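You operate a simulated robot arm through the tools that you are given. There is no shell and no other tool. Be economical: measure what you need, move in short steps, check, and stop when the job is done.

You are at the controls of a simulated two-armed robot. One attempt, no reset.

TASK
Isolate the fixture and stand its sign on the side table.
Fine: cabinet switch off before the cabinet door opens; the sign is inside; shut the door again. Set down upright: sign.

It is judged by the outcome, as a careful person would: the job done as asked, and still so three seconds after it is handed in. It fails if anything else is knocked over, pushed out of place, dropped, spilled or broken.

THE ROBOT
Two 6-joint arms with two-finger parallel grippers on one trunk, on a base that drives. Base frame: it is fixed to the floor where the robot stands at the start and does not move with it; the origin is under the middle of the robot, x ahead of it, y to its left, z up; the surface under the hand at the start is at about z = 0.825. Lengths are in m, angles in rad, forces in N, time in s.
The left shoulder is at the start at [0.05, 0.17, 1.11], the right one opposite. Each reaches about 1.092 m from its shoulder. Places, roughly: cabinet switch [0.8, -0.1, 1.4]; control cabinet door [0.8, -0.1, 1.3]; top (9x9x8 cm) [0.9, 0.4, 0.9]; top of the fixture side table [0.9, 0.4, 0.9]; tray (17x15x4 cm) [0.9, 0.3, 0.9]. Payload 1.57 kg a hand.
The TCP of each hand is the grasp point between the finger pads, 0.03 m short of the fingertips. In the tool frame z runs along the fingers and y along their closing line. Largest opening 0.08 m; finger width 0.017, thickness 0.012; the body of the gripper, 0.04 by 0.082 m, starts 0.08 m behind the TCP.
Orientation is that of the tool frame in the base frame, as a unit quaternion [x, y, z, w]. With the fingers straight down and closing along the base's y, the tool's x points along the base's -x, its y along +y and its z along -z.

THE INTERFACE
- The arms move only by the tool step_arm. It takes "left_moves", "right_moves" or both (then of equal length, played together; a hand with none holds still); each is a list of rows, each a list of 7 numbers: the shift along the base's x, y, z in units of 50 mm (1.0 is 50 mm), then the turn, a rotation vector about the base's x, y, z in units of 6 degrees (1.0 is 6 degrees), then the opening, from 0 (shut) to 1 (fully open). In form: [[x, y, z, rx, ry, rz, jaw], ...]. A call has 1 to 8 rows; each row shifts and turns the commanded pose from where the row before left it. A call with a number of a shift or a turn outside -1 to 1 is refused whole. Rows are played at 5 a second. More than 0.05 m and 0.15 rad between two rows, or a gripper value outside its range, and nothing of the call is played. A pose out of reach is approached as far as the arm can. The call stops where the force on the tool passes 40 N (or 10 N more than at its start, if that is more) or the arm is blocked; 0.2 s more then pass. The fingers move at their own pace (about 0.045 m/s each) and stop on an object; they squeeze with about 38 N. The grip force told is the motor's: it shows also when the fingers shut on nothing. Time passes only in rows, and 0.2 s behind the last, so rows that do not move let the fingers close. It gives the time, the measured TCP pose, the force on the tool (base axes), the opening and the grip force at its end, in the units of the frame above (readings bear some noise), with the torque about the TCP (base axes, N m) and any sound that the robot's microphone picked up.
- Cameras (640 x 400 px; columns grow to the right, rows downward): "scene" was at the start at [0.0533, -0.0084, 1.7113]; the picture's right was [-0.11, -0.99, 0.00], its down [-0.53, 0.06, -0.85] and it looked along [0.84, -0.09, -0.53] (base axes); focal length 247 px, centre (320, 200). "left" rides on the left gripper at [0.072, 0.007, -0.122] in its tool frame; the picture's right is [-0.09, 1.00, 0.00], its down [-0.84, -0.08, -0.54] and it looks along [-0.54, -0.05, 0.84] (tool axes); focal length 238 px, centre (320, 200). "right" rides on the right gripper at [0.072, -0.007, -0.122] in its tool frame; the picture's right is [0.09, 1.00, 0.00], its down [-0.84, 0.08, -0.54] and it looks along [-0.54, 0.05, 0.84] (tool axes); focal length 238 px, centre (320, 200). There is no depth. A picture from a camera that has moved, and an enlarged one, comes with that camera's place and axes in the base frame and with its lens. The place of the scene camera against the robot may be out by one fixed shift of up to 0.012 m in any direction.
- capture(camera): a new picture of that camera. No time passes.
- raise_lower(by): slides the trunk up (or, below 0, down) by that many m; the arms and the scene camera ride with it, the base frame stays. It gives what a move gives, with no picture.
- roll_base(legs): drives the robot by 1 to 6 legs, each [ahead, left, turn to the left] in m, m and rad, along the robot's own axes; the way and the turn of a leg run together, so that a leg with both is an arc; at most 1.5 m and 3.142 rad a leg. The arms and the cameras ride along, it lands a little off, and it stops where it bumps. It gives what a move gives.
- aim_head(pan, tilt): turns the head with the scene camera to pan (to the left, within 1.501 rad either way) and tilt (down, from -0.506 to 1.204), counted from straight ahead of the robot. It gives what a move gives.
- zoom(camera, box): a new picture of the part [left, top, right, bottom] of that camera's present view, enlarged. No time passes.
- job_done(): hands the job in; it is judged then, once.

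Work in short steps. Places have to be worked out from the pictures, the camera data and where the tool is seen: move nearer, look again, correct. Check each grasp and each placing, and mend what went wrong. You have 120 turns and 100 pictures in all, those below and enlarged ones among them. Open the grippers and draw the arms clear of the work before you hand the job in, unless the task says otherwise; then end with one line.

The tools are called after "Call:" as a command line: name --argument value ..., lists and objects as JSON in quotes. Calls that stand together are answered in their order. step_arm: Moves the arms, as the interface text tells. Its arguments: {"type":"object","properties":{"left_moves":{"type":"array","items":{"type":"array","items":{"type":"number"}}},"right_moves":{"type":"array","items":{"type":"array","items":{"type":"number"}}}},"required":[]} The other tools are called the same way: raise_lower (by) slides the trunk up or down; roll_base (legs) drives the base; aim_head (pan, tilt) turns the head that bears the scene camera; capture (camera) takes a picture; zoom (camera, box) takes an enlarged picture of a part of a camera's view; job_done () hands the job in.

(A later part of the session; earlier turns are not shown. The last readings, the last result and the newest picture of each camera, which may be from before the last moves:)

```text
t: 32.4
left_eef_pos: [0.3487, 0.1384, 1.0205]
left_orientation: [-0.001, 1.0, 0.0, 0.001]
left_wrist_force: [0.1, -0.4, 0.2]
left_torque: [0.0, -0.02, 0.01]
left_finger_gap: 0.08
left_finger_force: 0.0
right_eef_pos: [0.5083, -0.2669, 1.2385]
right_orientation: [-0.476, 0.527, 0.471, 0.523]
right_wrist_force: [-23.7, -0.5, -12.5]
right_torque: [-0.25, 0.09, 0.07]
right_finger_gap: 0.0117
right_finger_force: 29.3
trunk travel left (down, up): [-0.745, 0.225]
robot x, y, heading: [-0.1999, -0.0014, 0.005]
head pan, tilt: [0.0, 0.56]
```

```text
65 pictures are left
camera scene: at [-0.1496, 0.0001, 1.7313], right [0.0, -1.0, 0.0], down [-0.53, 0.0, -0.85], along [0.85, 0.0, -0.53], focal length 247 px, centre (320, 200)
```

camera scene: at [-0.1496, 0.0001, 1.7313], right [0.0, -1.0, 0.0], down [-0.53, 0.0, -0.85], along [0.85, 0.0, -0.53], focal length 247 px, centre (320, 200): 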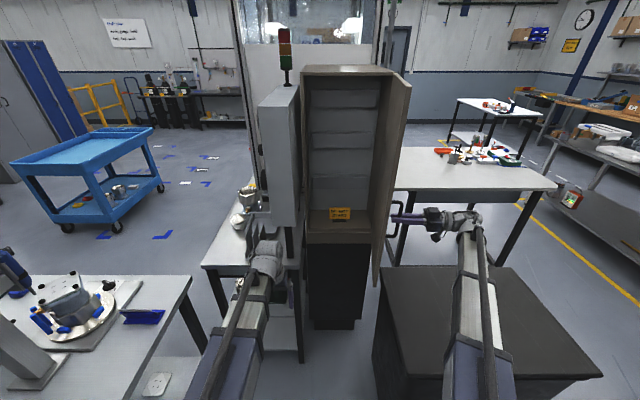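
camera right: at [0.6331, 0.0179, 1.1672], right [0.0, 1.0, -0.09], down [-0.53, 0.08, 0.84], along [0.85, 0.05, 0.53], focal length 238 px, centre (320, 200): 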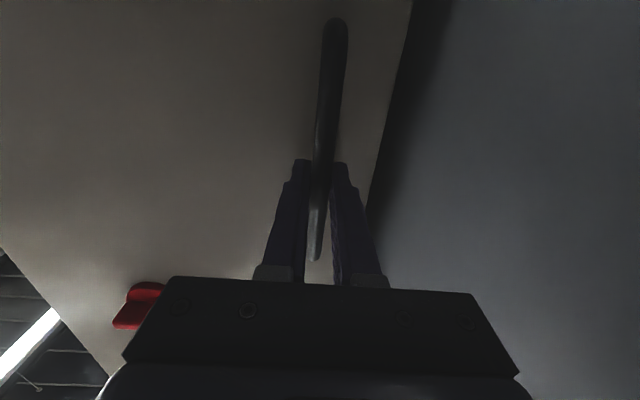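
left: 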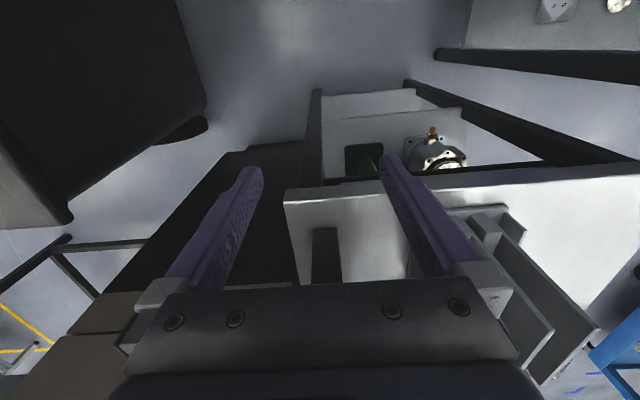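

The door is near 84° and the sign is in plain view. I'll take one more pull past 90°, then zoom in on the sign.

Call:
step_arm --right_moves '[[-0.02, -0.6, 0, 0, 0, 1, 0], [0.03, -0.6, 0, 0, 0, 1, 0]]'

Call:
zoom --camera "scene" --box '[290, 160, 402, 260]'

Call:
zoom --camera "scene" --box '[190, 140, 318, 300]'

```text
t: 33.0
left_eef_pos: [0.3484, 0.1399, 1.0194]
left_orientation: [-0.001, 1.0, 0.0, 0.001]
left_wrist_force: [1.0, 0.1, -0.4]
left_torque: [0.03, -0.02, 0.04]
left_finger_gap: 0.08
left_finger_force: 0.0
right_eef_pos: [0.5086, -0.2847, 1.2381]
right_orientation: [-0.494, 0.51, 0.489, 0.507]
right_wrist_force: [-14.4, 0.3, -2.9]
right_torque: [0.16, 0.11, 0.17]
right_finger_gap: 0.012
right_finger_force: 29.5
right hand out of reach, approached as far as the arm can: row 1, 2
trunk travel left (down, up): [-0.745, 0.225]
robot x, y, heading: [-0.1997, 0.0024, 0.002]
head pan, tilt: [0.0, 0.56]
```

```text
4.00 times, centred on (346, 210) of scene
camera zoom: at [-0.1486, 0.0013, 1.7314], right [0.0, -1.0, 0.0], down [-0.53, 0.0, -0.85], along [0.85, 0.0, -0.53], focal length 988 px, centre (216, 160)
```

zoom: 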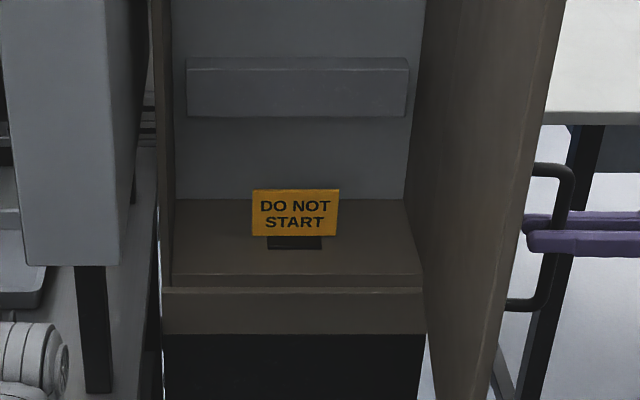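

```text
2.50 times, centred on (254, 220) of scene
camera zoom: at [-0.1486, 0.0013, 1.7314], right [0.0, -1.0, 0.0], down [-0.53, 0.0, -0.85], along [0.85, 0.0, -0.53], focal length 618 px, centre (485, 150)
```

zoom: 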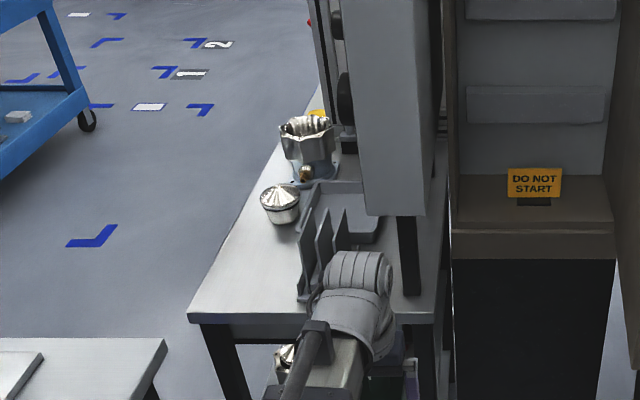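

The sign stands at about (0.90,-0.10), its plate roughly 12×7.5 cm with the top at z≈1.03, and the cabinet floor is at ≈0.945. I'll release the handle, draw the right hand away and check that the door stays open.

Call:
step_arm --right_moves '[[0, 0, 0, 0, 0, 0, 0.6], [0, 0, 0, 0, 0, 0, 0.6], [0, 0, 0, 0, 0, 0, 0.6], [0, -0.7, 0, 0, 0, 0, 0.6], [0, -0.7, 0, 0, 0, 0, 0.6], [0, -0.7, 0, 0, 0, 0, 0.6], [-0.5, -0.3, 0, 0, 0, -1, 0.6], [-0.5, 0, 0, 0, 0, -1, 0.6]]'

Call:
capture --camera "scene"

```text
t: 34.8
left_eef_pos: [0.3497, 0.1401, 1.0202]
left_orientation: [-0.002, 1.0, 0.001, 0.0]
left_wrist_force: [0.6, 0.3, 0.1]
left_torque: [0.01, 0.0, -0.03]
left_finger_gap: 0.0801
left_finger_force: 0.0
right_eef_pos: [0.4942, -0.3406, 1.2375]
right_orientation: [-0.438, 0.56, 0.432, 0.554]
right_wrist_force: [-0.9, -0.5, 0.1]
right_torque: [-0.01, 0.0, -0.02]
right_finger_gap: 0.048
right_finger_force: 0.0
right hand out of reach, approached as far as the arm can: row 4, 5, 6
trunk travel left (down, up): [-0.745, 0.225]
robot x, y, heading: [-0.1973, 0.0008, -0.001]
head pan, tilt: [0.0, 0.56]
```

```text
62 pictures are left
camera scene: at [-0.1474, 0.0016, 1.7314], right [0.0, -1.0, 0.0], down [-0.53, 0.0, -0.85], along [0.85, 0.0, -0.53], focal length 247 px, centre (320, 200)
```

scene: 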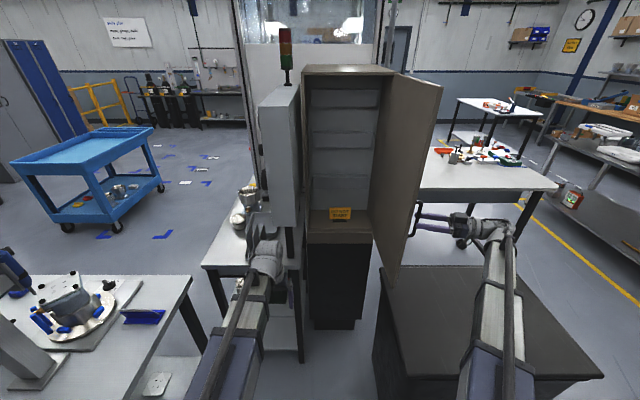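

The door has swung further open, past 100°. I'll zoom in to see whether the fingers are still around the handle.

Call:
zoom --camera "scene" --box '[380, 180, 508, 280]'

Call:
capture --camera "right"

```text
4.00 times, centred on (444, 230) of scene
camera zoom: at [-0.1474, 0.0016, 1.7314], right [0.0, -1.0, 0.0], down [-0.53, 0.0, -0.85], along [0.85, 0.0, -0.53], focal length 988 px, centre (-176, 80)
```

zoom: 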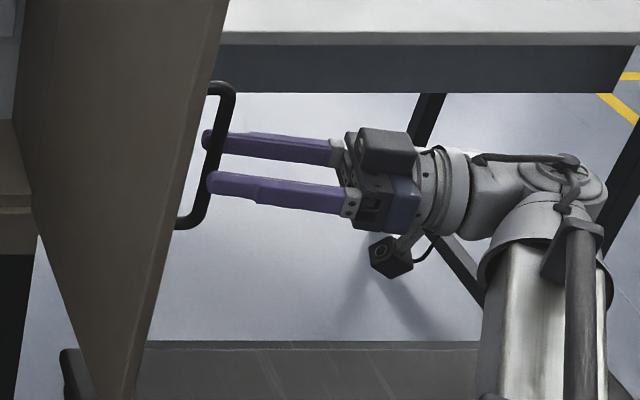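

```text
60 pictures are left
camera right: at [0.4706, -0.4608, 1.1673], right [-0.97, 0.24, -0.09], down [-0.21, -0.5, 0.84], along [0.16, 0.83, 0.53], focal length 238 px, centre (320, 200)
```

right: 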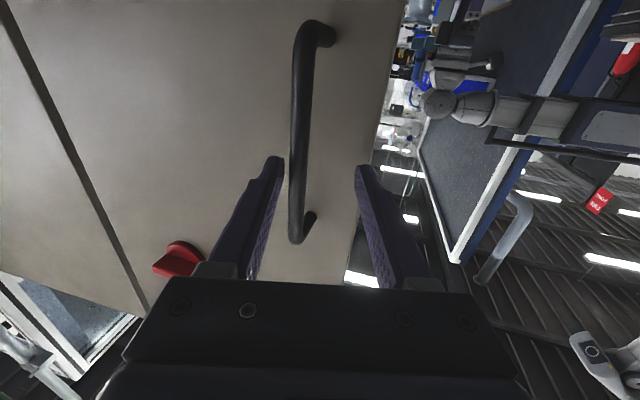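

The fingertips still straddle the bar, with the far finger against it. I'll ease the tips away from the bar and withdraw along the finger axis.

Call:
step_arm --right_moves '[[0.1, -0.4, 0, 0, 0, -0.5, 0.8], [-0.1, -0.6, 0, 0, 0, 0, 0.8], [-0.1, -0.6, 0, 0, 0, 0, 0.8]]'

Call:
zoom --camera "scene" --box '[380, 180, 508, 280]'

```text
t: 35.6
left_eef_pos: [0.3497, 0.1394, 1.0207]
left_orientation: [-0.001, 1.0, 0.0, 0.001]
left_wrist_force: [-0.3, -0.5, -0.9]
left_torque: [-0.01, -0.01, -0.01]
left_finger_gap: 0.0797
left_finger_force: 0.0
right_eef_pos: [0.4908, -0.422, 1.2365]
right_orientation: [-0.424, 0.571, 0.419, 0.565]
right_wrist_force: [0.1, 0.0, -0.1]
right_torque: [-0.02, -0.01, -0.01]
right_finger_gap: 0.0643
right_finger_force: 0.1
trunk travel left (down, up): [-0.745, 0.225]
robot x, y, heading: [-0.197, 0.0035, 0.002]
head pan, tilt: [0.0, 0.56]
```

```text
4.00 times, centred on (444, 230) of scene
camera zoom: at [-0.1467, 0.0008, 1.7313], right [0.0, -1.0, 0.0], down [-0.53, 0.0, -0.85], along [0.85, 0.0, -0.53], focal length 988 px, centre (-176, 80)
```

zoom: 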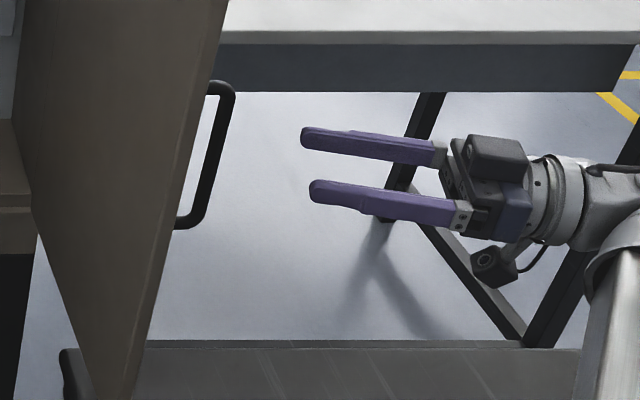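

The right hand is clear and the door is open about 100°. I'll pull the right hand back, and raise the left hand while yawing it -90° so its fingers close along x.

Call:
step_arm --right_moves '[[-0.5, 0, 0, 0, 0, 0, 0.5], [-0.5, 0, 0, 0, 0, 0, 0.5], [-0.5, 0, 0, 0, 0, 0, 0.5], [-0.5, 0, 0, 0, 0, 0, 0.5], [0, 0, 0, 0, 0, 0, 0.5], [0, 0, 0, 0, 0, 0, 0.5], [0, 0, 0, 0, 0, 0, 0.5], [0, 0, 0, 0, 0, 0, 0.5]]' --left_moves '[[0.4, 0, 0.5, 0, 0, -1, 1], [0.4, 0, 0.5, 0, 0, -1, 1], [0.4, 0, 0.5, 0, 0, -1, 1], [0.4, 0, 0.5, 0, 0, -1, 1], [0.4, 0, 0.5, 0, 0, -1, 1], [0.4, 0, 0.5, 0, 0, -1, 1], [0.4, 0, 0.5, 0, 0, -1, 1], [0.4, 0, 0.5, 0, 0, -1, 1]]'

Call:
step_arm --left_moves '[[0, -0.6, 0.0, 0, 0, -1, 1], [0, -0.6, 0.0, 0, 0, -1, 1], [0, -0.6, 0.0, 0, 0, -1, 1], [0, -0.6, 0.0, 0, 0, -1, 1], [0, -0.6, 0.0, 0, 0, -1, 1], [0, -0.6, 0.0, 0, 0, -1, 1], [0, -0.6, 0, 0, 0, -1, 1], [0, -0.4, 0, 0, 0, 0, 1]]'

Call:
capture --camera "scene"

```text
t: 37.4
left_eef_pos: [0.5102, 0.1403, 1.0189]
left_orientation: [0.408, 0.913, 0.0, 0.0]
left_wrist_force: [0.5, 0.4, 0.2]
left_torque: [-0.03, 0.01, 0.0]
left_finger_gap: 0.0802
left_finger_force: 0.1
left hand out of reach, approached as far as the arm can: row 1, 2, 3, 4, 5, 6, 7, 8
right_eef_pos: [0.4017, -0.4099, 1.2369]
right_orientation: [-0.42, 0.574, 0.415, 0.567]
right_wrist_force: [-0.5, 0.4, -0.8]
right_torque: [0.03, -0.02, 0.02]
right_finger_gap: 0.0399
right_finger_force: 0.0
right hand out of reach, approached as far as the arm can: row 4
trunk travel left (down, up): [-0.745, 0.225]
robot x, y, heading: [-0.2024, 0.0005, 0.002]
head pan, tilt: [0.0, 0.56]
```

```text
t: 39.2
left_eef_pos: [0.5112, -0.0912, 1.0199]
left_orientation: [0.707, 0.707, 0.0, 0.0]
left_wrist_force: [0.3, -0.4, -0.3]
left_torque: [-0.01, 0.0, -0.02]
left_finger_gap: 0.08
left_finger_force: 0.0
right_eef_pos: [0.4006, -0.409, 1.2376]
right_orientation: [-0.419, 0.574, 0.414, 0.568]
right_wrist_force: [0.3, -0.1, 0.4]
right_torque: [-0.02, 0.0, 0.03]
right_finger_gap: 0.04
right_finger_force: 0.0
trunk travel left (down, up): [-0.745, 0.225]
robot x, y, heading: [-0.202, 0.0002, 0.003]
head pan, tilt: [0.0, 0.56]
```

```text
58 pictures are left
camera scene: at [-0.1463, 0.0011, 1.7313], right [0.0, -1.0, 0.0], down [-0.53, 0.0, -0.85], along [0.85, 0.0, -0.53], focal length 247 px, centre (320, 200)
```

scene: 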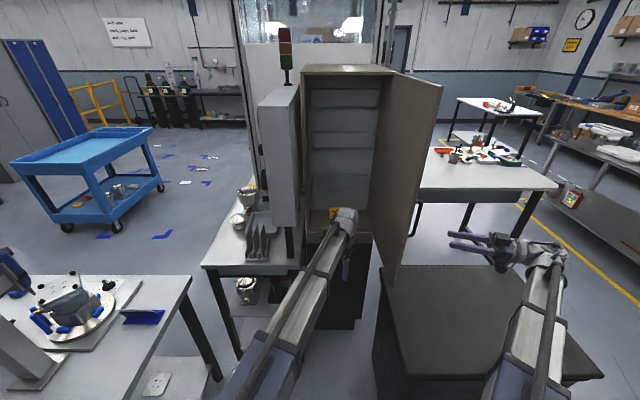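

With the hand pointing down its height is limited too, so I'll set height with the trunk. I'll raise 0.18 m, then drive the base forward 0.18 m.

Call:
raise_lower --by 0.18

Call:
roll_base --legs '[[0.15, 0, 0]]'

Call:
capture --camera "scene"

Call:
capture --camera "left"

```text
t: 41.2
left_eef_pos: [0.5101, -0.0897, 1.1989]
left_orientation: [0.706, 0.709, 0.0, 0.0]
left_wrist_force: [-0.9, -0.2, 0.0]
left_torque: [0.01, -0.02, 0.04]
left_finger_gap: 0.08
left_finger_force: 0.0
right_eef_pos: [0.4009, -0.4098, 1.4179]
right_orientation: [-0.419, 0.575, 0.414, 0.568]
right_wrist_force: [0.3, 0.0, 0.0]
right_torque: [0.02, 0.01, 0.01]
right_finger_gap: 0.04
right_finger_force: 0.1
trunk travel left (down, up): [-0.925, 0.045]
robot x, y, heading: [-0.2002, -0.0001, 0.003]
head pan, tilt: [0.0, 0.56]
```

```text
t: 42.6
left_eef_pos: [0.6611, -0.0899, 1.1985]
left_orientation: [0.707, 0.708, 0.001, -0.001]
left_wrist_force: [0.2, -0.4, 0.4]
left_torque: [0.02, 0.07, -0.01]
left_finger_gap: 0.0798
left_finger_force: 0.1
right_eef_pos: [0.5514, -0.4083, 1.4166]
right_orientation: [-0.42, 0.574, 0.415, 0.567]
right_wrist_force: [-0.2, 0.7, -0.3]
right_torque: [-0.01, -0.01, 0.03]
right_finger_gap: 0.04
right_finger_force: 0.1
trunk travel left (down, up): [-0.925, 0.045]
robot x, y, heading: [-0.0526, -0.0, 0.003]
head pan, tilt: [0.0, 0.56]
```

```text
57 pictures are left
camera scene: at [0.0048, 0.0017, 1.9112], right [0.0, -1.0, 0.0], down [-0.53, 0.0, -0.85], along [0.85, 0.0, -0.53], focal length 247 px, centre (320, 200)
```

scene: 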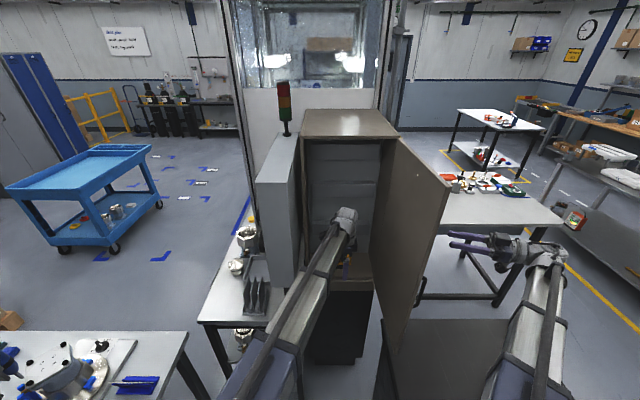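

```text
56 pictures are left
camera left: at [0.6671, -0.0165, 1.3216], right [1.0, -0.09, 0.0], down [-0.08, -0.84, 0.54], along [-0.05, -0.54, -0.84], focal length 238 px, centre (320, 200)
```

left: 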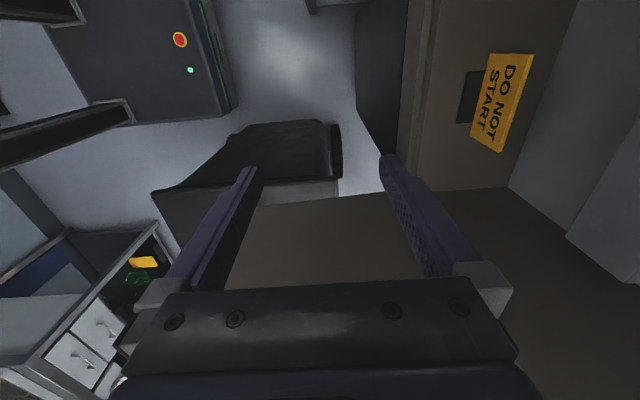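

From the hand camera, the plate stands vertical at x≈0.888, centred on y≈-0.095. I'll extend into the cabinet above it.

Call:
step_arm --left_moves '[[0.9, -0.02, 0, 0, 0, 0, 1], [0.9, -0.02, 0, 0, 0, 0, 1], [0.9, -0.02, 0, 0, 0, 0, 1], [0.9, -0.02, 0, 0, 0, 0, 1], [0.9, -0.02, 0, 0, 0, 0, 1], [0, 0, 0, 0, 0, 0, 1]]'

Call:
capture --camera "left"

Call:
capture --camera "scene"

```text
t: 44.0
left_eef_pos: [0.8331, -0.0876, 1.1998]
left_orientation: [0.706, 0.708, 0.001, 0.001]
left_wrist_force: [-0.2, 0.1, 0.1]
left_torque: [0.03, 0.06, 0.01]
left_finger_gap: 0.08
left_finger_force: 0.0
left hand out of reach, approached as far as the arm can: row 4, 5
right_eef_pos: [0.5506, -0.4093, 1.4171]
right_orientation: [-0.419, 0.574, 0.415, 0.568]
right_wrist_force: [-0.2, 0.3, 0.1]
right_torque: [0.01, 0.03, 0.01]
right_finger_gap: 0.0401
right_finger_force: 0.0
trunk travel left (down, up): [-0.925, 0.045]
robot x, y, heading: [-0.055, -0.0029, 0.001]
head pan, tilt: [0.0, 0.56]
```

```text
55 pictures are left
camera left: at [0.8381, -0.0147, 1.3221], right [1.0, -0.09, 0.0], down [-0.08, -0.84, 0.54], along [-0.05, -0.54, -0.84], focal length 238 px, centre (320, 200)
```

left: 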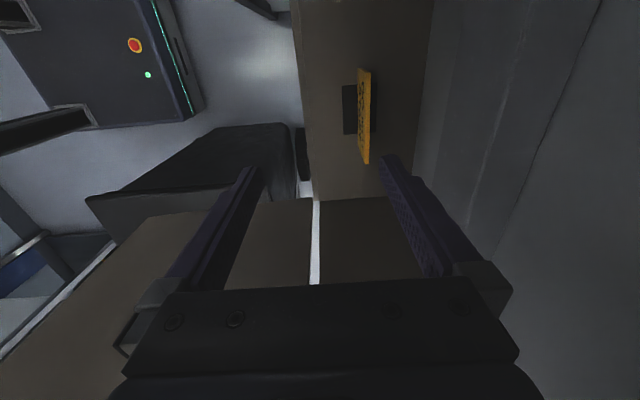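

```text
54 pictures are left
camera scene: at [0.0035, 0.0013, 1.9113], right [0.0, -1.0, 0.0], down [-0.53, 0.0, -0.85], along [0.85, 0.0, -0.53], focal length 247 px, centre (320, 200)
```

scene: 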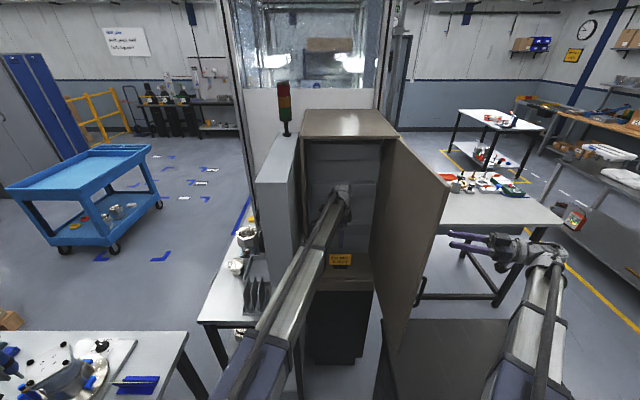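

The arm stops at x=0.833, so the base will cover the remaining 5 cm; the sign reads as x≈0.885, y≈-0.092.

Call:
roll_base --legs '[[0.06, 0, 0]]'

Call:
capture --camera "left"

```text
t: 45.0
left_eef_pos: [0.8934, -0.0878, 1.1975]
left_orientation: [0.707, 0.707, 0.001, 0.001]
left_wrist_force: [-0.1, -0.7, 0.1]
left_torque: [-0.01, 0.07, -0.01]
left_finger_gap: 0.0799
left_finger_force: 0.0
right_eef_pos: [0.612, -0.4089, 1.4164]
right_orientation: [-0.42, 0.574, 0.416, 0.566]
right_wrist_force: [0.7, 0.5, -0.2]
right_torque: [0.0, -0.04, 0.09]
right_finger_gap: 0.0401
right_finger_force: 0.1
trunk travel left (down, up): [-0.925, 0.045]
robot x, y, heading: [0.0117, 0.0028, 0.004]
head pan, tilt: [0.0, 0.56]
```

```text
53 pictures are left
camera left: at [0.8996, -0.0152, 1.3206], right [1.0, -0.09, 0.0], down [-0.08, -0.84, 0.54], along [-0.05, -0.54, -0.84], focal length 238 px, centre (320, 200)
```

left: 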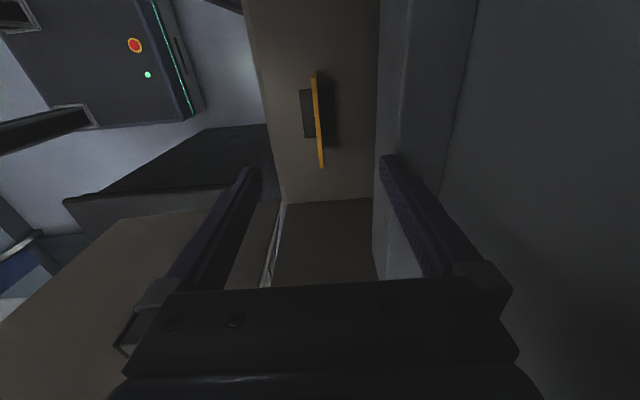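

The plate at x≈0.890 sits between the fingers. I'll nudge 4 mm and lower the trunk in two steps.

Call:
step_arm --left_moves '[[-0.06, -0.08, 0, 0, 0, 0, 1]]'

Call:
raise_lower --by -0.11

Call:
capture --camera "left"

Call:
capture --camera "scene"

```text
t: 45.4
left_eef_pos: [0.8868, -0.0918, 1.2002]
left_orientation: [0.707, 0.707, 0.001, 0.001]
left_wrist_force: [0.1, -0.5, 0.4]
left_torque: [-0.01, -0.03, -0.02]
left_finger_gap: 0.0798
left_finger_force: 0.1
right_eef_pos: [0.6084, -0.4099, 1.4171]
right_orientation: [-0.42, 0.574, 0.414, 0.567]
right_wrist_force: [-0.3, -0.5, -0.5]
right_torque: [-0.01, 0.02, 0.02]
right_finger_gap: 0.0399
right_finger_force: 0.2
trunk travel left (down, up): [-0.925, 0.045]
robot x, y, heading: [0.0079, 0.0008, 0.003]
head pan, tilt: [0.0, 0.56]
```

```text
t: 46.8
left_eef_pos: [0.8888, -0.0917, 1.0893]
left_orientation: [0.708, 0.707, 0.001, 0.0]
left_wrist_force: [0.1, -0.2, -0.2]
left_torque: [0.0, 0.0, -0.01]
left_finger_gap: 0.0801
left_finger_force: 0.0
right_eef_pos: [0.6101, -0.409, 1.3059]
right_orientation: [-0.42, 0.574, 0.415, 0.567]
right_wrist_force: [-0.4, -0.8, -0.6]
right_torque: [-0.01, -0.01, 0.0]
right_finger_gap: 0.0403
right_finger_force: 0.1
trunk travel left (down, up): [-0.815, 0.155]
robot x, y, heading: [0.0071, -0.0, -0.0]
head pan, tilt: [0.0, 0.56]
```

```text
52 pictures are left
camera left: at [0.8941, -0.019, 1.2125], right [1.0, -0.09, 0.0], down [-0.08, -0.84, 0.54], along [-0.05, -0.54, -0.84], focal length 238 px, centre (320, 200)
```

left: 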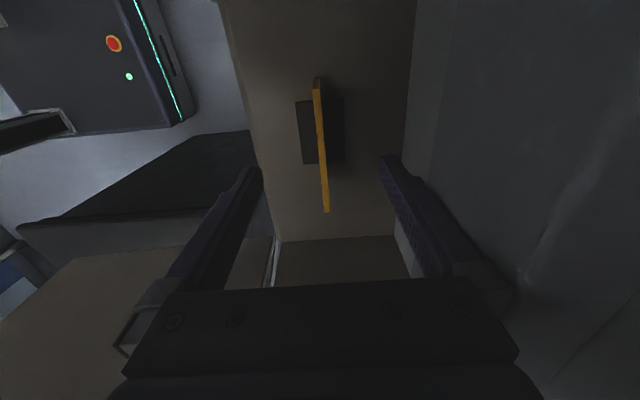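

```text
51 pictures are left
camera scene: at [0.0622, 0.0017, 1.8013], right [0.0, -1.0, 0.0], down [-0.53, 0.0, -0.85], along [0.85, 0.0, -0.53], focal length 247 px, centre (320, 200)
```

scene: 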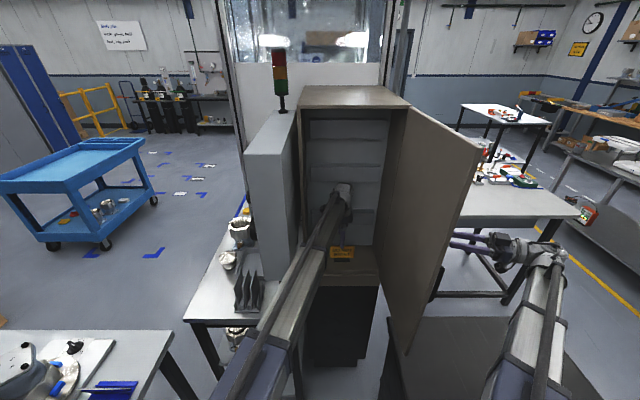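

The plate's top is at about z 1.02–1.03, centred in the fingers. I'll lower another 8.5 cm and close.

Call:
raise_lower --by -0.085

Call:
capture --camera "left"

```text
t: 48.0
left_eef_pos: [0.8886, -0.0916, 1.0052]
left_orientation: [0.707, 0.707, 0.001, 0.001]
left_wrist_force: [0.1, -0.3, 0.8]
left_torque: [0.01, -0.01, 0.03]
left_finger_gap: 0.0801
left_finger_force: 0.1
right_eef_pos: [0.6113, -0.4091, 1.2217]
right_orientation: [-0.42, 0.574, 0.415, 0.567]
right_wrist_force: [-0.9, -0.4, -0.3]
right_torque: [0.0, -0.01, -0.02]
right_finger_gap: 0.0398
right_finger_force: 0.1
trunk travel left (down, up): [-0.73, 0.24]
robot x, y, heading: [0.0099, -0.0023, -0.001]
head pan, tilt: [0.0, 0.56]
```

```text
50 pictures are left
camera left: at [0.8941, -0.019, 1.1276], right [1.0, -0.09, 0.0], down [-0.08, -0.84, 0.54], along [-0.05, -0.54, -0.84], focal length 238 px, centre (320, 200)
```

left: 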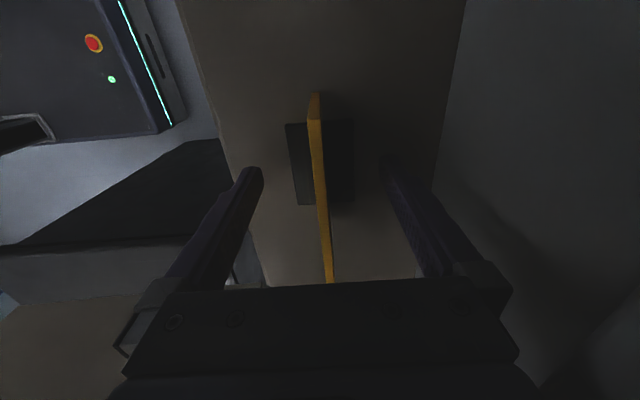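

The plate stands centred on its foot, between the fingers. Closing now.

Call:
step_arm --left_moves '[[0, 0, 0, 0, 0, 0, 0], [0, 0, 0, 0, 0, 0, 0], [0, 0, 0, 0, 0, 0, 0], [0, 0, 0, 0, 0, 0, 0], [0, 0, 0, 0, 0, 0, 0], [0, 0, 0, 0, 0, 0, 0]]'

Call:
capture --camera "left"

```text
t: 49.4
left_eef_pos: [0.8892, -0.092, 1.0052]
left_orientation: [0.707, 0.707, 0.001, 0.001]
left_wrist_force: [0.0, -1.4, 0.1]
left_torque: [-0.05, 0.01, 0.02]
left_finger_gap: 0.0056
left_finger_force: 25.5
right_eef_pos: [0.6102, -0.4103, 1.2218]
right_orientation: [-0.42, 0.574, 0.415, 0.568]
right_wrist_force: [0.5, -0.1, 0.6]
right_torque: [0.02, 0.02, -0.02]
right_finger_gap: 0.0401
right_finger_force: 0.0
trunk travel left (down, up): [-0.73, 0.24]
robot x, y, heading: [0.0094, 0.0001, 0.007]
head pan, tilt: [0.0, 0.56]
```

```text
49 pictures are left
camera left: at [0.8942, -0.0191, 1.1275], right [1.0, -0.09, 0.0], down [-0.08, -0.84, 0.54], along [-0.05, -0.54, -0.84], focal length 238 px, centre (320, 200)
```

left: 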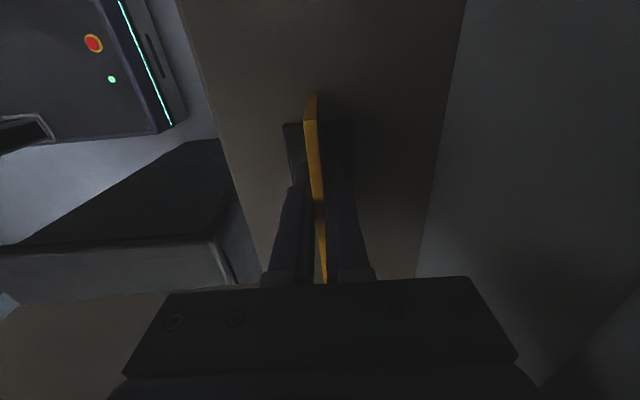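

The sign is gripped (5.6 mm plate). I'll lift it with the trunk by 0.12 m and check.

Call:
raise_lower --by 0.12

Call:
capture --camera "left"

Call:
capture --camera "scene"

```text
t: 50.9
left_eef_pos: [0.8882, -0.0926, 1.125]
left_orientation: [0.706, 0.708, 0.001, 0.001]
left_wrist_force: [0.1, 0.7, -0.6]
left_torque: [0.02, -0.01, 0.01]
left_finger_gap: 0.0056
left_finger_force: 25.2
right_eef_pos: [0.61, -0.4081, 1.3416]
right_orientation: [-0.42, 0.575, 0.414, 0.567]
right_wrist_force: [-0.1, -0.3, 0.0]
right_torque: [-0.03, 0.0, 0.0]
right_finger_gap: 0.0403
right_finger_force: 0.0
trunk travel left (down, up): [-0.85, 0.12]
robot x, y, heading: [0.0086, -0.0015, -0.0]
head pan, tilt: [0.0, 0.56]
```

```text
48 pictures are left
camera left: at [0.8944, -0.0192, 1.2472], right [1.0, -0.09, 0.0], down [-0.08, -0.84, 0.54], along [-0.05, -0.54, -0.84], focal length 238 px, centre (320, 200)
```

left: 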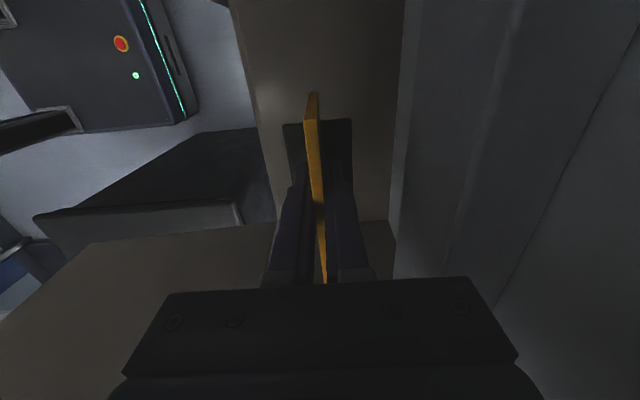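

```text
47 pictures are left
camera scene: at [0.0626, 0.0015, 1.8362], right [0.0, -1.0, 0.0], down [-0.53, 0.0, -0.85], along [0.85, 0.0, -0.53], focal length 247 px, centre (320, 200)
```

scene: 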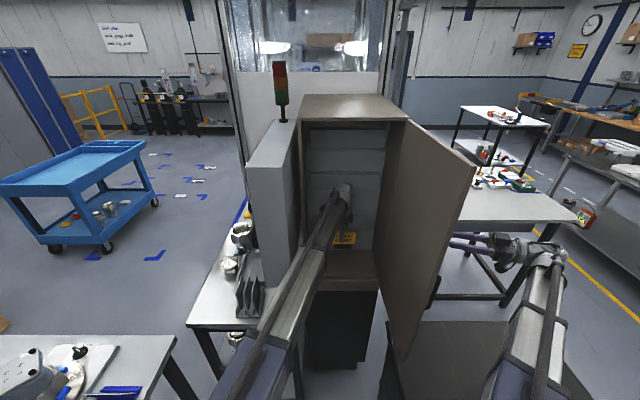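

The sign is held off the floor. I'll raise another 7 cm so the right hand clears the door handle, then back the base out.

Call:
raise_lower --by 0.07

Call:
roll_base --legs '[[-0.3, 0, 0]]'

Call:
capture --camera "scene"

```text
t: 52.0
left_eef_pos: [0.8886, -0.0907, 1.1949]
left_orientation: [0.707, 0.707, 0.0, 0.0]
left_wrist_force: [-0.3, -0.4, -0.2]
left_torque: [-0.02, 0.03, 0.01]
left_finger_gap: 0.0053
left_finger_force: 25.8
right_eef_pos: [0.6091, -0.4096, 1.4122]
right_orientation: [-0.419, 0.575, 0.414, 0.568]
right_wrist_force: [-1.2, -0.7, 0.5]
right_torque: [0.0, -0.01, 0.01]
right_finger_gap: 0.0403
right_finger_force: 0.1
trunk travel left (down, up): [-0.92, 0.05]
robot x, y, heading: [0.0059, 0.0034, -0.002]
head pan, tilt: [0.0, 0.56]
```

```text
t: 54.0
left_eef_pos: [0.5878, -0.0915, 1.1958]
left_orientation: [0.706, 0.708, -0.001, 0.001]
left_wrist_force: [0.3, 0.1, -1.3]
left_torque: [0.0, -0.05, -0.02]
left_finger_gap: 0.0055
left_finger_force: 25.5
right_eef_pos: [0.309, -0.4088, 1.4128]
right_orientation: [-0.421, 0.573, 0.416, 0.567]
right_wrist_force: [-0.9, -0.1, 0.4]
right_torque: [-0.01, 0.0, -0.01]
right_finger_gap: 0.04
right_finger_force: 0.0
trunk travel left (down, up): [-0.92, 0.05]
robot x, y, heading: [-0.296, 0.0, 0.004]
head pan, tilt: [0.0, 0.56]
```

```text
46 pictures are left
camera scene: at [-0.2396, 0.0011, 1.9063], right [0.0, -1.0, 0.0], down [-0.53, 0.0, -0.85], along [0.85, 0.0, -0.53], focal length 247 px, centre (320, 200)
```

scene: 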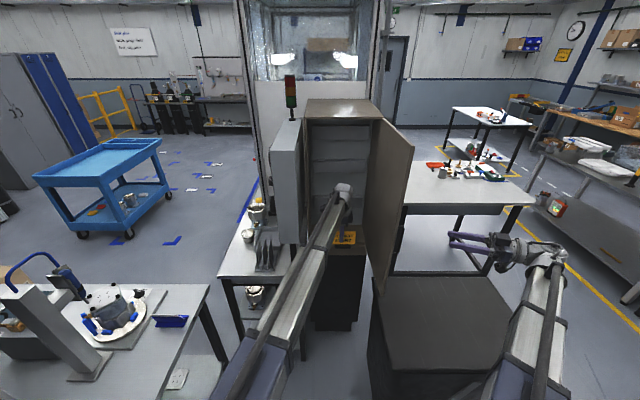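

The sign is clear of the cabinet. I'll swing the left hand to y≈0.46, staying at x≈0.57 in front of the fixture.

Call:
step_arm --left_moves '[[-0.05, 0.9, 0, 0, 0, 0, 0], [-0.05, 1, 0, 0, 0, 0, 0], [-0.05, 1, 0, 0, 0, 0, 0], [-0.05, 1, 0, 0, 0, 0, 0], [-0.05, 1, 0, 0, 0, 0, 0], [-0.05, 1, 0, 0, 0, 0, 0], [0, 1, 0, 0, 0, 0, 0], [0, 1, 0, 0, 0, 0, 0]]'

Call:
step_arm --left_moves '[[0, 1, 0, 0, 0, 0, 0], [0, 1, 0, 0, 0, 0, 0], [0, 1, 0, 0, 0, 0, 0], [0, 0, 0, 0, 0, 0, 0]]'

Call:
capture --camera "scene"

Call:
capture --camera "left"

```text
t: 55.8
left_eef_pos: [0.574, 0.3028, 1.1948]
left_orientation: [0.708, 0.707, -0.001, 0.001]
left_wrist_force: [0.0, 0.2, -0.3]
left_torque: [0.0, 0.02, 0.01]
left_finger_gap: 0.0055
left_finger_force: 25.7
right_eef_pos: [0.3093, -0.4084, 1.4116]
right_orientation: [-0.42, 0.575, 0.414, 0.567]
right_wrist_force: [-0.1, 0.7, -0.2]
right_torque: [-0.02, 0.0, 0.01]
right_finger_gap: 0.04
right_finger_force: 0.1
trunk travel left (down, up): [-0.92, 0.05]
robot x, y, heading: [-0.2919, -0.0019, 0.004]
head pan, tilt: [0.0, 0.56]
```

```text
t: 56.8
left_eef_pos: [0.5734, 0.4525, 1.1959]
left_orientation: [0.707, 0.707, 0.001, 0.001]
left_wrist_force: [1.2, -0.2, -0.8]
left_torque: [-0.01, 0.01, -0.03]
left_finger_gap: 0.0055
left_finger_force: 25.8
right_eef_pos: [0.3097, -0.41, 1.4114]
right_orientation: [-0.42, 0.574, 0.415, 0.567]
right_wrist_force: [0.4, 0.7, -0.2]
right_torque: [0.0, -0.03, 0.02]
right_finger_gap: 0.0402
right_finger_force: 0.0
trunk travel left (down, up): [-0.92, 0.05]
robot x, y, heading: [-0.2915, -0.0021, 0.003]
head pan, tilt: [0.0, 0.56]
```

```text
45 pictures are left
camera scene: at [-0.2383, 0.0003, 1.9063], right [0.0, -1.0, 0.0], down [-0.53, 0.0, -0.85], along [0.85, 0.0, -0.53], focal length 247 px, centre (320, 200)
```

scene: 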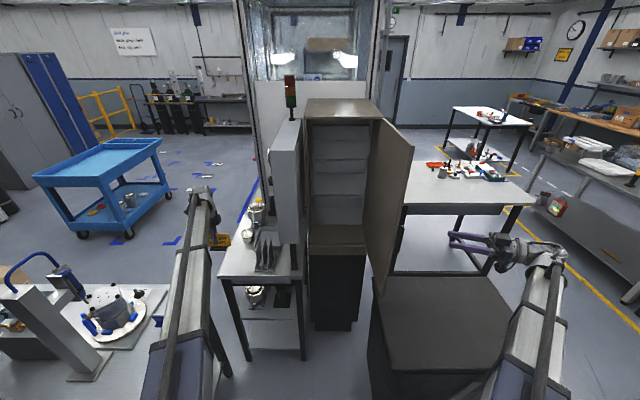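

```text
44 pictures are left
camera left: at [0.5784, 0.5261, 1.3177], right [1.0, -0.09, 0.0], down [-0.08, -0.84, 0.54], along [-0.05, -0.54, -0.84], focal length 238 px, centre (320, 200)
```

left: 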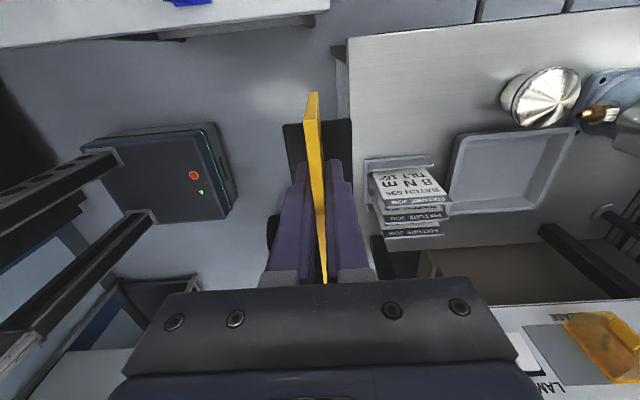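

The hand camera shows free table between the card rack (y<0.37) and the chrome lid (x>0.87). I'll aim for about (0.74, 0.46) and drive forward 0.165 m, well above everything.

Call:
roll_base --legs '[[0.165, 0, 0]]'

Call:
raise_lower --by -0.15

Call:
capture --camera "left"

Call:
capture --camera "scene"

```text
t: 58.3
left_eef_pos: [0.7385, 0.4537, 1.1936]
left_orientation: [0.707, 0.708, 0.0, 0.0]
left_wrist_force: [-0.2, 0.8, -1.6]
left_torque: [0.0, -0.01, 0.01]
left_finger_gap: 0.0054
left_finger_force: 25.5
right_eef_pos: [0.4769, -0.4097, 1.411]
right_orientation: [-0.42, 0.574, 0.415, 0.567]
right_wrist_force: [0.5, 0.0, 0.3]
right_torque: [0.07, 0.01, 0.01]
right_finger_gap: 0.0401
right_finger_force: 0.1
trunk travel left (down, up): [-0.92, 0.05]
robot x, y, heading: [-0.1283, -0.0023, 0.001]
head pan, tilt: [0.0, 0.56]
```

```text
t: 60.0
left_eef_pos: [0.7377, 0.4528, 1.0456]
left_orientation: [0.707, 0.707, -0.001, 0.001]
left_wrist_force: [0.0, -0.7, -0.6]
left_torque: [0.01, -0.01, 0.01]
left_finger_gap: 0.0054
left_finger_force: 25.4
right_eef_pos: [0.475, -0.4085, 1.2627]
right_orientation: [-0.42, 0.574, 0.415, 0.567]
right_wrist_force: [0.1, -0.4, -0.1]
right_torque: [-0.02, 0.02, 0.05]
right_finger_gap: 0.04
right_finger_force: 0.0
trunk travel left (down, up): [-0.77, 0.2]
robot x, y, heading: [-0.1285, 0.0008, 0.002]
head pan, tilt: [0.0, 0.56]
```

```text
43 pictures are left
camera left: at [0.7436, 0.5268, 1.1675], right [1.0, -0.09, 0.0], down [-0.08, -0.84, 0.54], along [-0.05, -0.54, -0.84], focal length 238 px, centre (320, 200)
```

left: 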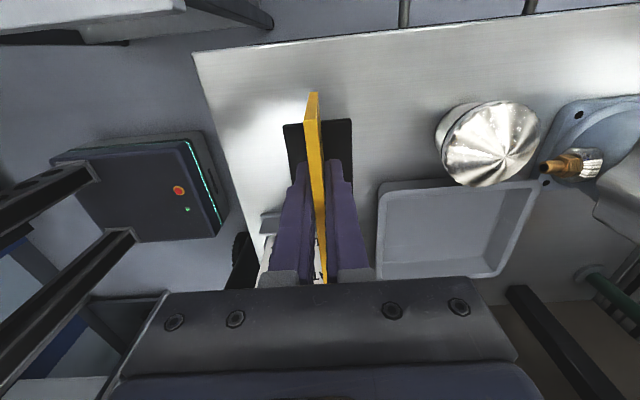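

```text
42 pictures are left
camera scene: at [-0.0732, 0.0016, 1.7563], right [0.0, -1.0, 0.0], down [-0.53, 0.0, -0.85], along [0.85, 0.0, -0.53], focal length 247 px, centre (320, 200)
```

scene: 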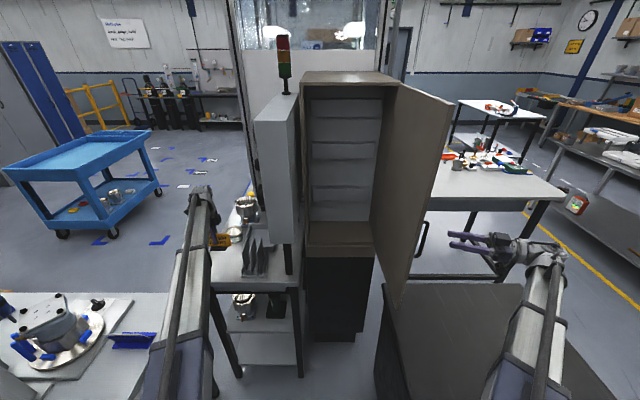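

The sign is over free table, and the table top triangulates to z≈0.89. I'll shift 1 cm further from the rack, lower 6 cm and view from the side.

Call:
step_arm --left_moves '[[0, 0.2, 0, 0, 0, 0, 0]]'

Call:
raise_lower --by -0.06

Call:
zoom --camera "scene" --box '[160, 160, 320, 260]'

Call:
capture --camera "left"

```text
t: 60.4
left_eef_pos: [0.7384, 0.464, 1.0453]
left_orientation: [0.706, 0.708, 0.001, 0.001]
left_wrist_force: [0.6, -0.7, -0.1]
left_torque: [0.04, -0.01, -0.01]
left_finger_gap: 0.0055
left_finger_force: 25.9
right_eef_pos: [0.4747, -0.4082, 1.2611]
right_orientation: [-0.42, 0.574, 0.415, 0.568]
right_wrist_force: [0.0, -0.4, 0.4]
right_torque: [0.03, 0.0, 0.01]
right_finger_gap: 0.04
right_finger_force: 0.1
trunk travel left (down, up): [-0.77, 0.2]
robot x, y, heading: [-0.1291, 0.0005, 0.003]
head pan, tilt: [0.0, 0.56]
```

```text
t: 61.4
left_eef_pos: [0.7388, 0.4641, 0.9842]
left_orientation: [0.706, 0.708, 0.0, 0.001]
left_wrist_force: [-0.3, 0.7, -0.1]
left_torque: [0.02, -0.01, 0.01]
left_finger_gap: 0.0057
left_finger_force: 26.0
right_eef_pos: [0.4729, -0.4087, 1.2027]
right_orientation: [-0.42, 0.574, 0.415, 0.567]
right_wrist_force: [0.2, -0.7, 0.1]
right_torque: [0.02, -0.01, 0.01]
right_finger_gap: 0.0399
right_finger_force: 0.0
trunk travel left (down, up): [-0.71, 0.26]
robot x, y, heading: [-0.127, -0.0012, -0.002]
head pan, tilt: [0.0, 0.56]
```

```text
4.00 times, centred on (240, 210) of scene
camera zoom: at [-0.0733, 0.0016, 1.6963], right [0.0, -1.0, 0.0], down [-0.53, 0.0, -0.85], along [0.85, 0.0, -0.53], focal length 988 px, centre (640, 160)
```

zoom: 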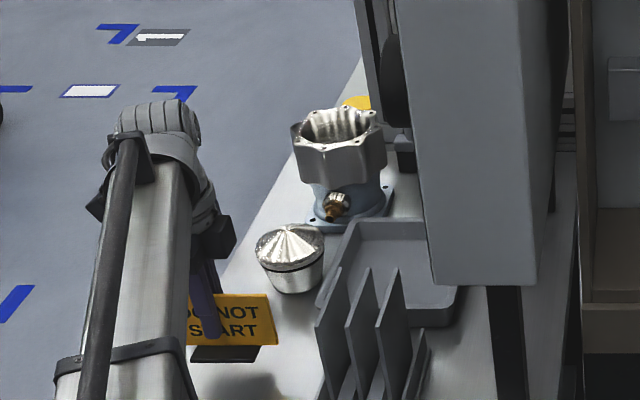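

```text
40 pictures are left
camera left: at [0.7439, 0.5365, 1.1075], right [1.0, -0.09, 0.0], down [-0.08, -0.84, 0.54], along [-0.05, -0.54, -0.84], focal length 238 px, centre (320, 200)
```

left: 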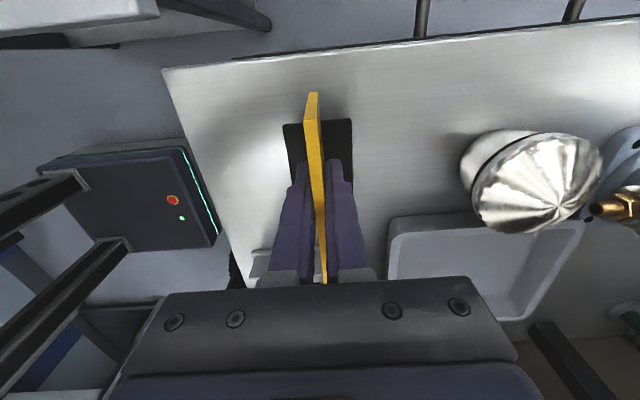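

The spot is clear, with the foot still a few cm up. I'll descend with the arm in 6 mm steps, watching the force.

Call:
step_arm --left_moves '[[0, 0, -0.12, 0, 0, 0, 0], [0, 0, -0.12, 0, 0, 0, 0], [0, 0, -0.12, 0, 0, 0, 0], [0, 0, -0.12, 0, 0, 0, 0]]'

Call:
zoom --camera "scene" --box '[180, 190, 260, 270]'

```text
t: 62.4
left_eef_pos: [0.7383, 0.464, 0.9853]
left_orientation: [0.707, 0.707, 0.001, 0.001]
left_wrist_force: [-0.4, 0.1, -1.2]
left_torque: [-0.03, 0.02, 0.03]
left_finger_gap: 0.0058
left_finger_force: 25.1
left hand out of reach, approached as far as the arm can: row 1, 2, 3, 4
right_eef_pos: [0.4747, -0.4082, 1.2015]
right_orientation: [-0.42, 0.574, 0.415, 0.567]
right_wrist_force: [0.4, 0.1, 0.5]
right_torque: [-0.02, 0.0, -0.01]
right_finger_gap: 0.0401
right_finger_force: 0.0
trunk travel left (down, up): [-0.71, 0.26]
robot x, y, heading: [-0.123, 0.0008, 0.0]
head pan, tilt: [0.0, 0.56]
```

```text
5.00 times, centred on (220, 230) of scene
camera zoom: at [-0.073, 0.0016, 1.6963], right [0.0, -1.0, 0.0], down [-0.53, 0.0, -0.85], along [0.85, 0.0, -0.53], focal length 1235 px, centre (820, 50)
```

zoom: 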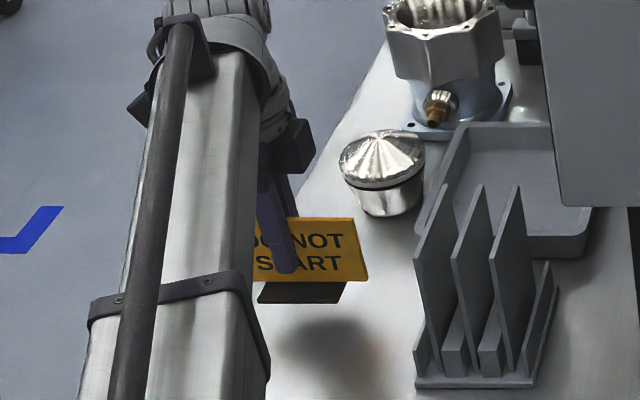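

The arm won't go down itself, so I'll use small trunk steps.

Call:
raise_lower --by -0.02

Call:
raise_lower --by -0.008

Call:
zoom --camera "scene" --box '[180, 190, 260, 270]'

```text
t: 63.1
left_eef_pos: [0.738, 0.4637, 0.9646]
left_orientation: [0.707, 0.707, 0.001, 0.002]
left_wrist_force: [0.7, -1.2, -0.9]
left_torque: [0.03, 0.02, 0.0]
left_finger_gap: 0.0051
left_finger_force: 25.4
right_eef_pos: [0.4752, -0.4096, 1.1811]
right_orientation: [-0.42, 0.574, 0.415, 0.567]
right_wrist_force: [-0.1, -0.2, -0.1]
right_torque: [0.02, -0.01, 0.04]
right_finger_gap: 0.0402
right_finger_force: 0.1
trunk travel left (down, up): [-0.69, 0.28]
robot x, y, heading: [-0.1264, 0.0012, 0.001]
head pan, tilt: [0.0, 0.56]
```

```text
t: 63.7
left_eef_pos: [0.7377, 0.4637, 0.9565]
left_orientation: [0.707, 0.708, 0.001, 0.0]
left_wrist_force: [0.6, 0.3, -0.9]
left_torque: [-0.01, 0.02, -0.03]
left_finger_gap: 0.0052
left_finger_force: 25.7
right_eef_pos: [0.4746, -0.4093, 1.1742]
right_orientation: [-0.419, 0.574, 0.415, 0.568]
right_wrist_force: [-0.2, 0.6, -0.9]
right_torque: [0.03, 0.01, 0.0]
right_finger_gap: 0.0404
right_finger_force: 0.1
trunk travel left (down, up): [-0.682, 0.288]
robot x, y, heading: [-0.1281, 0.001, 0.002]
head pan, tilt: [0.0, 0.56]
```

```text
5.00 times, centred on (220, 230) of scene
camera zoom: at [-0.0732, 0.0016, 1.6683], right [0.0, -1.0, 0.0], down [-0.53, 0.0, -0.85], along [0.85, 0.0, -0.53], focal length 1235 px, centre (820, 50)
```

zoom: 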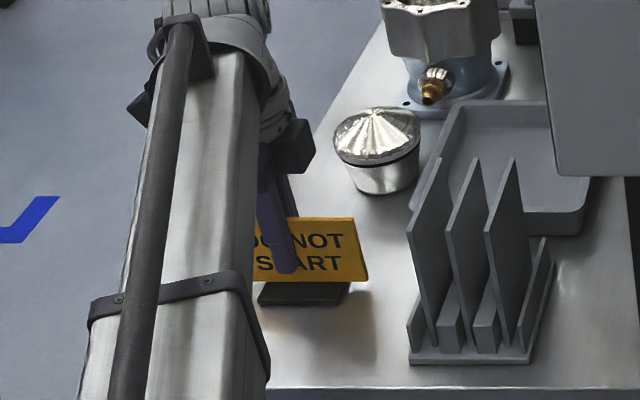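

The foot is almost down, with its shadow closing in. I'll continue in 4–5 mm steps.

Call:
raise_lower --by -0.005

Call:
raise_lower --by -0.004

Call:
zoom --camera "scene" --box '[190, 210, 254, 250]'

```text
t: 64.2
left_eef_pos: [0.7368, 0.4632, 0.9539]
left_orientation: [0.706, 0.708, 0.001, 0.002]
left_wrist_force: [5.9, 3.0, 17.9]
left_torque: [0.05, 0.08, -0.03]
left_finger_gap: 0.006
left_finger_force: 26.2
right_eef_pos: [0.4744, -0.4095, 1.1694]
right_orientation: [-0.42, 0.574, 0.415, 0.568]
right_wrist_force: [-0.5, 0.6, -1.4]
right_torque: [0.01, -0.01, 0.0]
right_finger_gap: 0.0401
right_finger_force: 0.1
trunk travel left (down, up): [-0.677, 0.293]
robot x, y, heading: [-0.1272, -0.0005, 0.001]
head pan, tilt: [0.0, 0.56]
```

```text
t: 64.7
left_eef_pos: [0.737, 0.4629, 0.9489]
left_orientation: [0.706, 0.708, 0.0, 0.0]
left_wrist_force: [2.0, 0.4, 16.1]
left_torque: [0.05, 0.06, -0.02]
left_finger_gap: 0.0054
left_finger_force: 25.5
right_eef_pos: [0.4737, -0.4095, 1.1658]
right_orientation: [-0.42, 0.574, 0.414, 0.568]
right_wrist_force: [0.8, 0.0, -0.2]
right_torque: [0.0, 0.0, 0.0]
right_finger_gap: 0.0399
right_finger_force: 0.1
trunk travel left (down, up): [-0.673, 0.297]
robot x, y, heading: [-0.1292, -0.0002, 0.004]
head pan, tilt: [0.0, 0.56]
```

```text
10.00 times, centred on (222, 230) of scene
camera zoom: at [-0.075, 0.0005, 1.6593], right [0.0, -1.0, 0.0], down [-0.53, 0.0, -0.85], along [0.85, 0.0, -0.53], focal length 2471 px, centre (1300, -100)
```

zoom: 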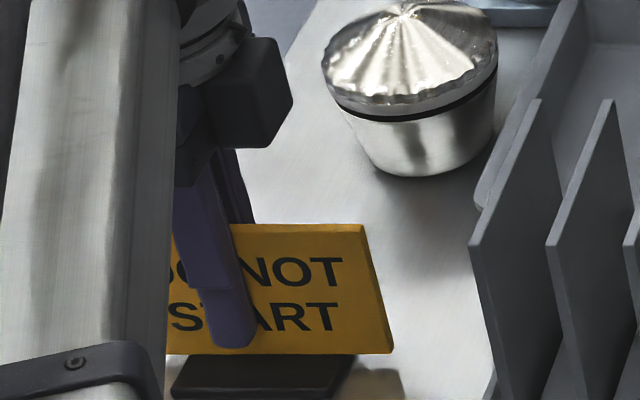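

It's in firm contact at 16 N and seated. I'll open the fingers gently.

Call:
step_arm --left_moves '[[0, 0, 0, 0, 0, 0, 0.3], [0, 0, 0, 0, 0, 0, 0.6], [0, 0, 0, 0, 0, 0, 0.8], [0, 0, 0, 0, 0, 0, 0.8], [0, 0, 0, 0, 0, 0, 0.8]]'

Call:
capture --camera "left"

```text
t: 65.9
left_eef_pos: [0.7389, 0.4629, 0.9475]
left_orientation: [0.707, 0.708, 0.0, 0.001]
left_wrist_force: [0.9, 0.1, 0.6]
left_torque: [-0.02, 0.02, -0.01]
left_finger_gap: 0.064
left_finger_force: 0.1
right_eef_pos: [0.4739, -0.4092, 1.1652]
right_orientation: [-0.42, 0.574, 0.415, 0.567]
right_wrist_force: [-0.7, 0.2, -0.4]
right_torque: [0.03, -0.01, 0.01]
right_finger_gap: 0.0398
right_finger_force: 0.1
trunk travel left (down, up): [-0.673, 0.297]
robot x, y, heading: [-0.1251, -0.0015, -0.0]
head pan, tilt: [0.0, 0.56]
```

```text
36 pictures are left
camera left: at [0.7439, 0.5365, 1.0705], right [1.0, -0.09, 0.0], down [-0.08, -0.84, 0.54], along [-0.05, -0.54, -0.84], focal length 238 px, centre (320, 200)
```

left: 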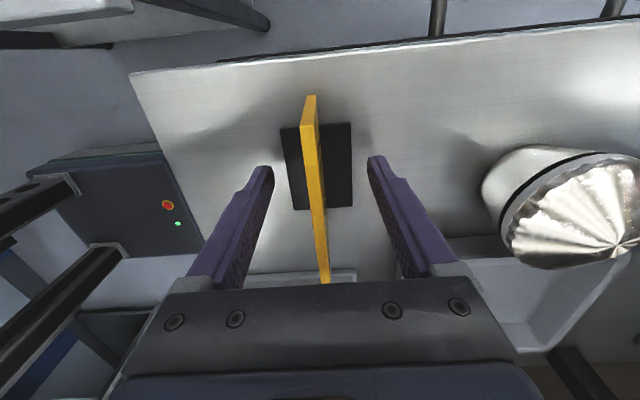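

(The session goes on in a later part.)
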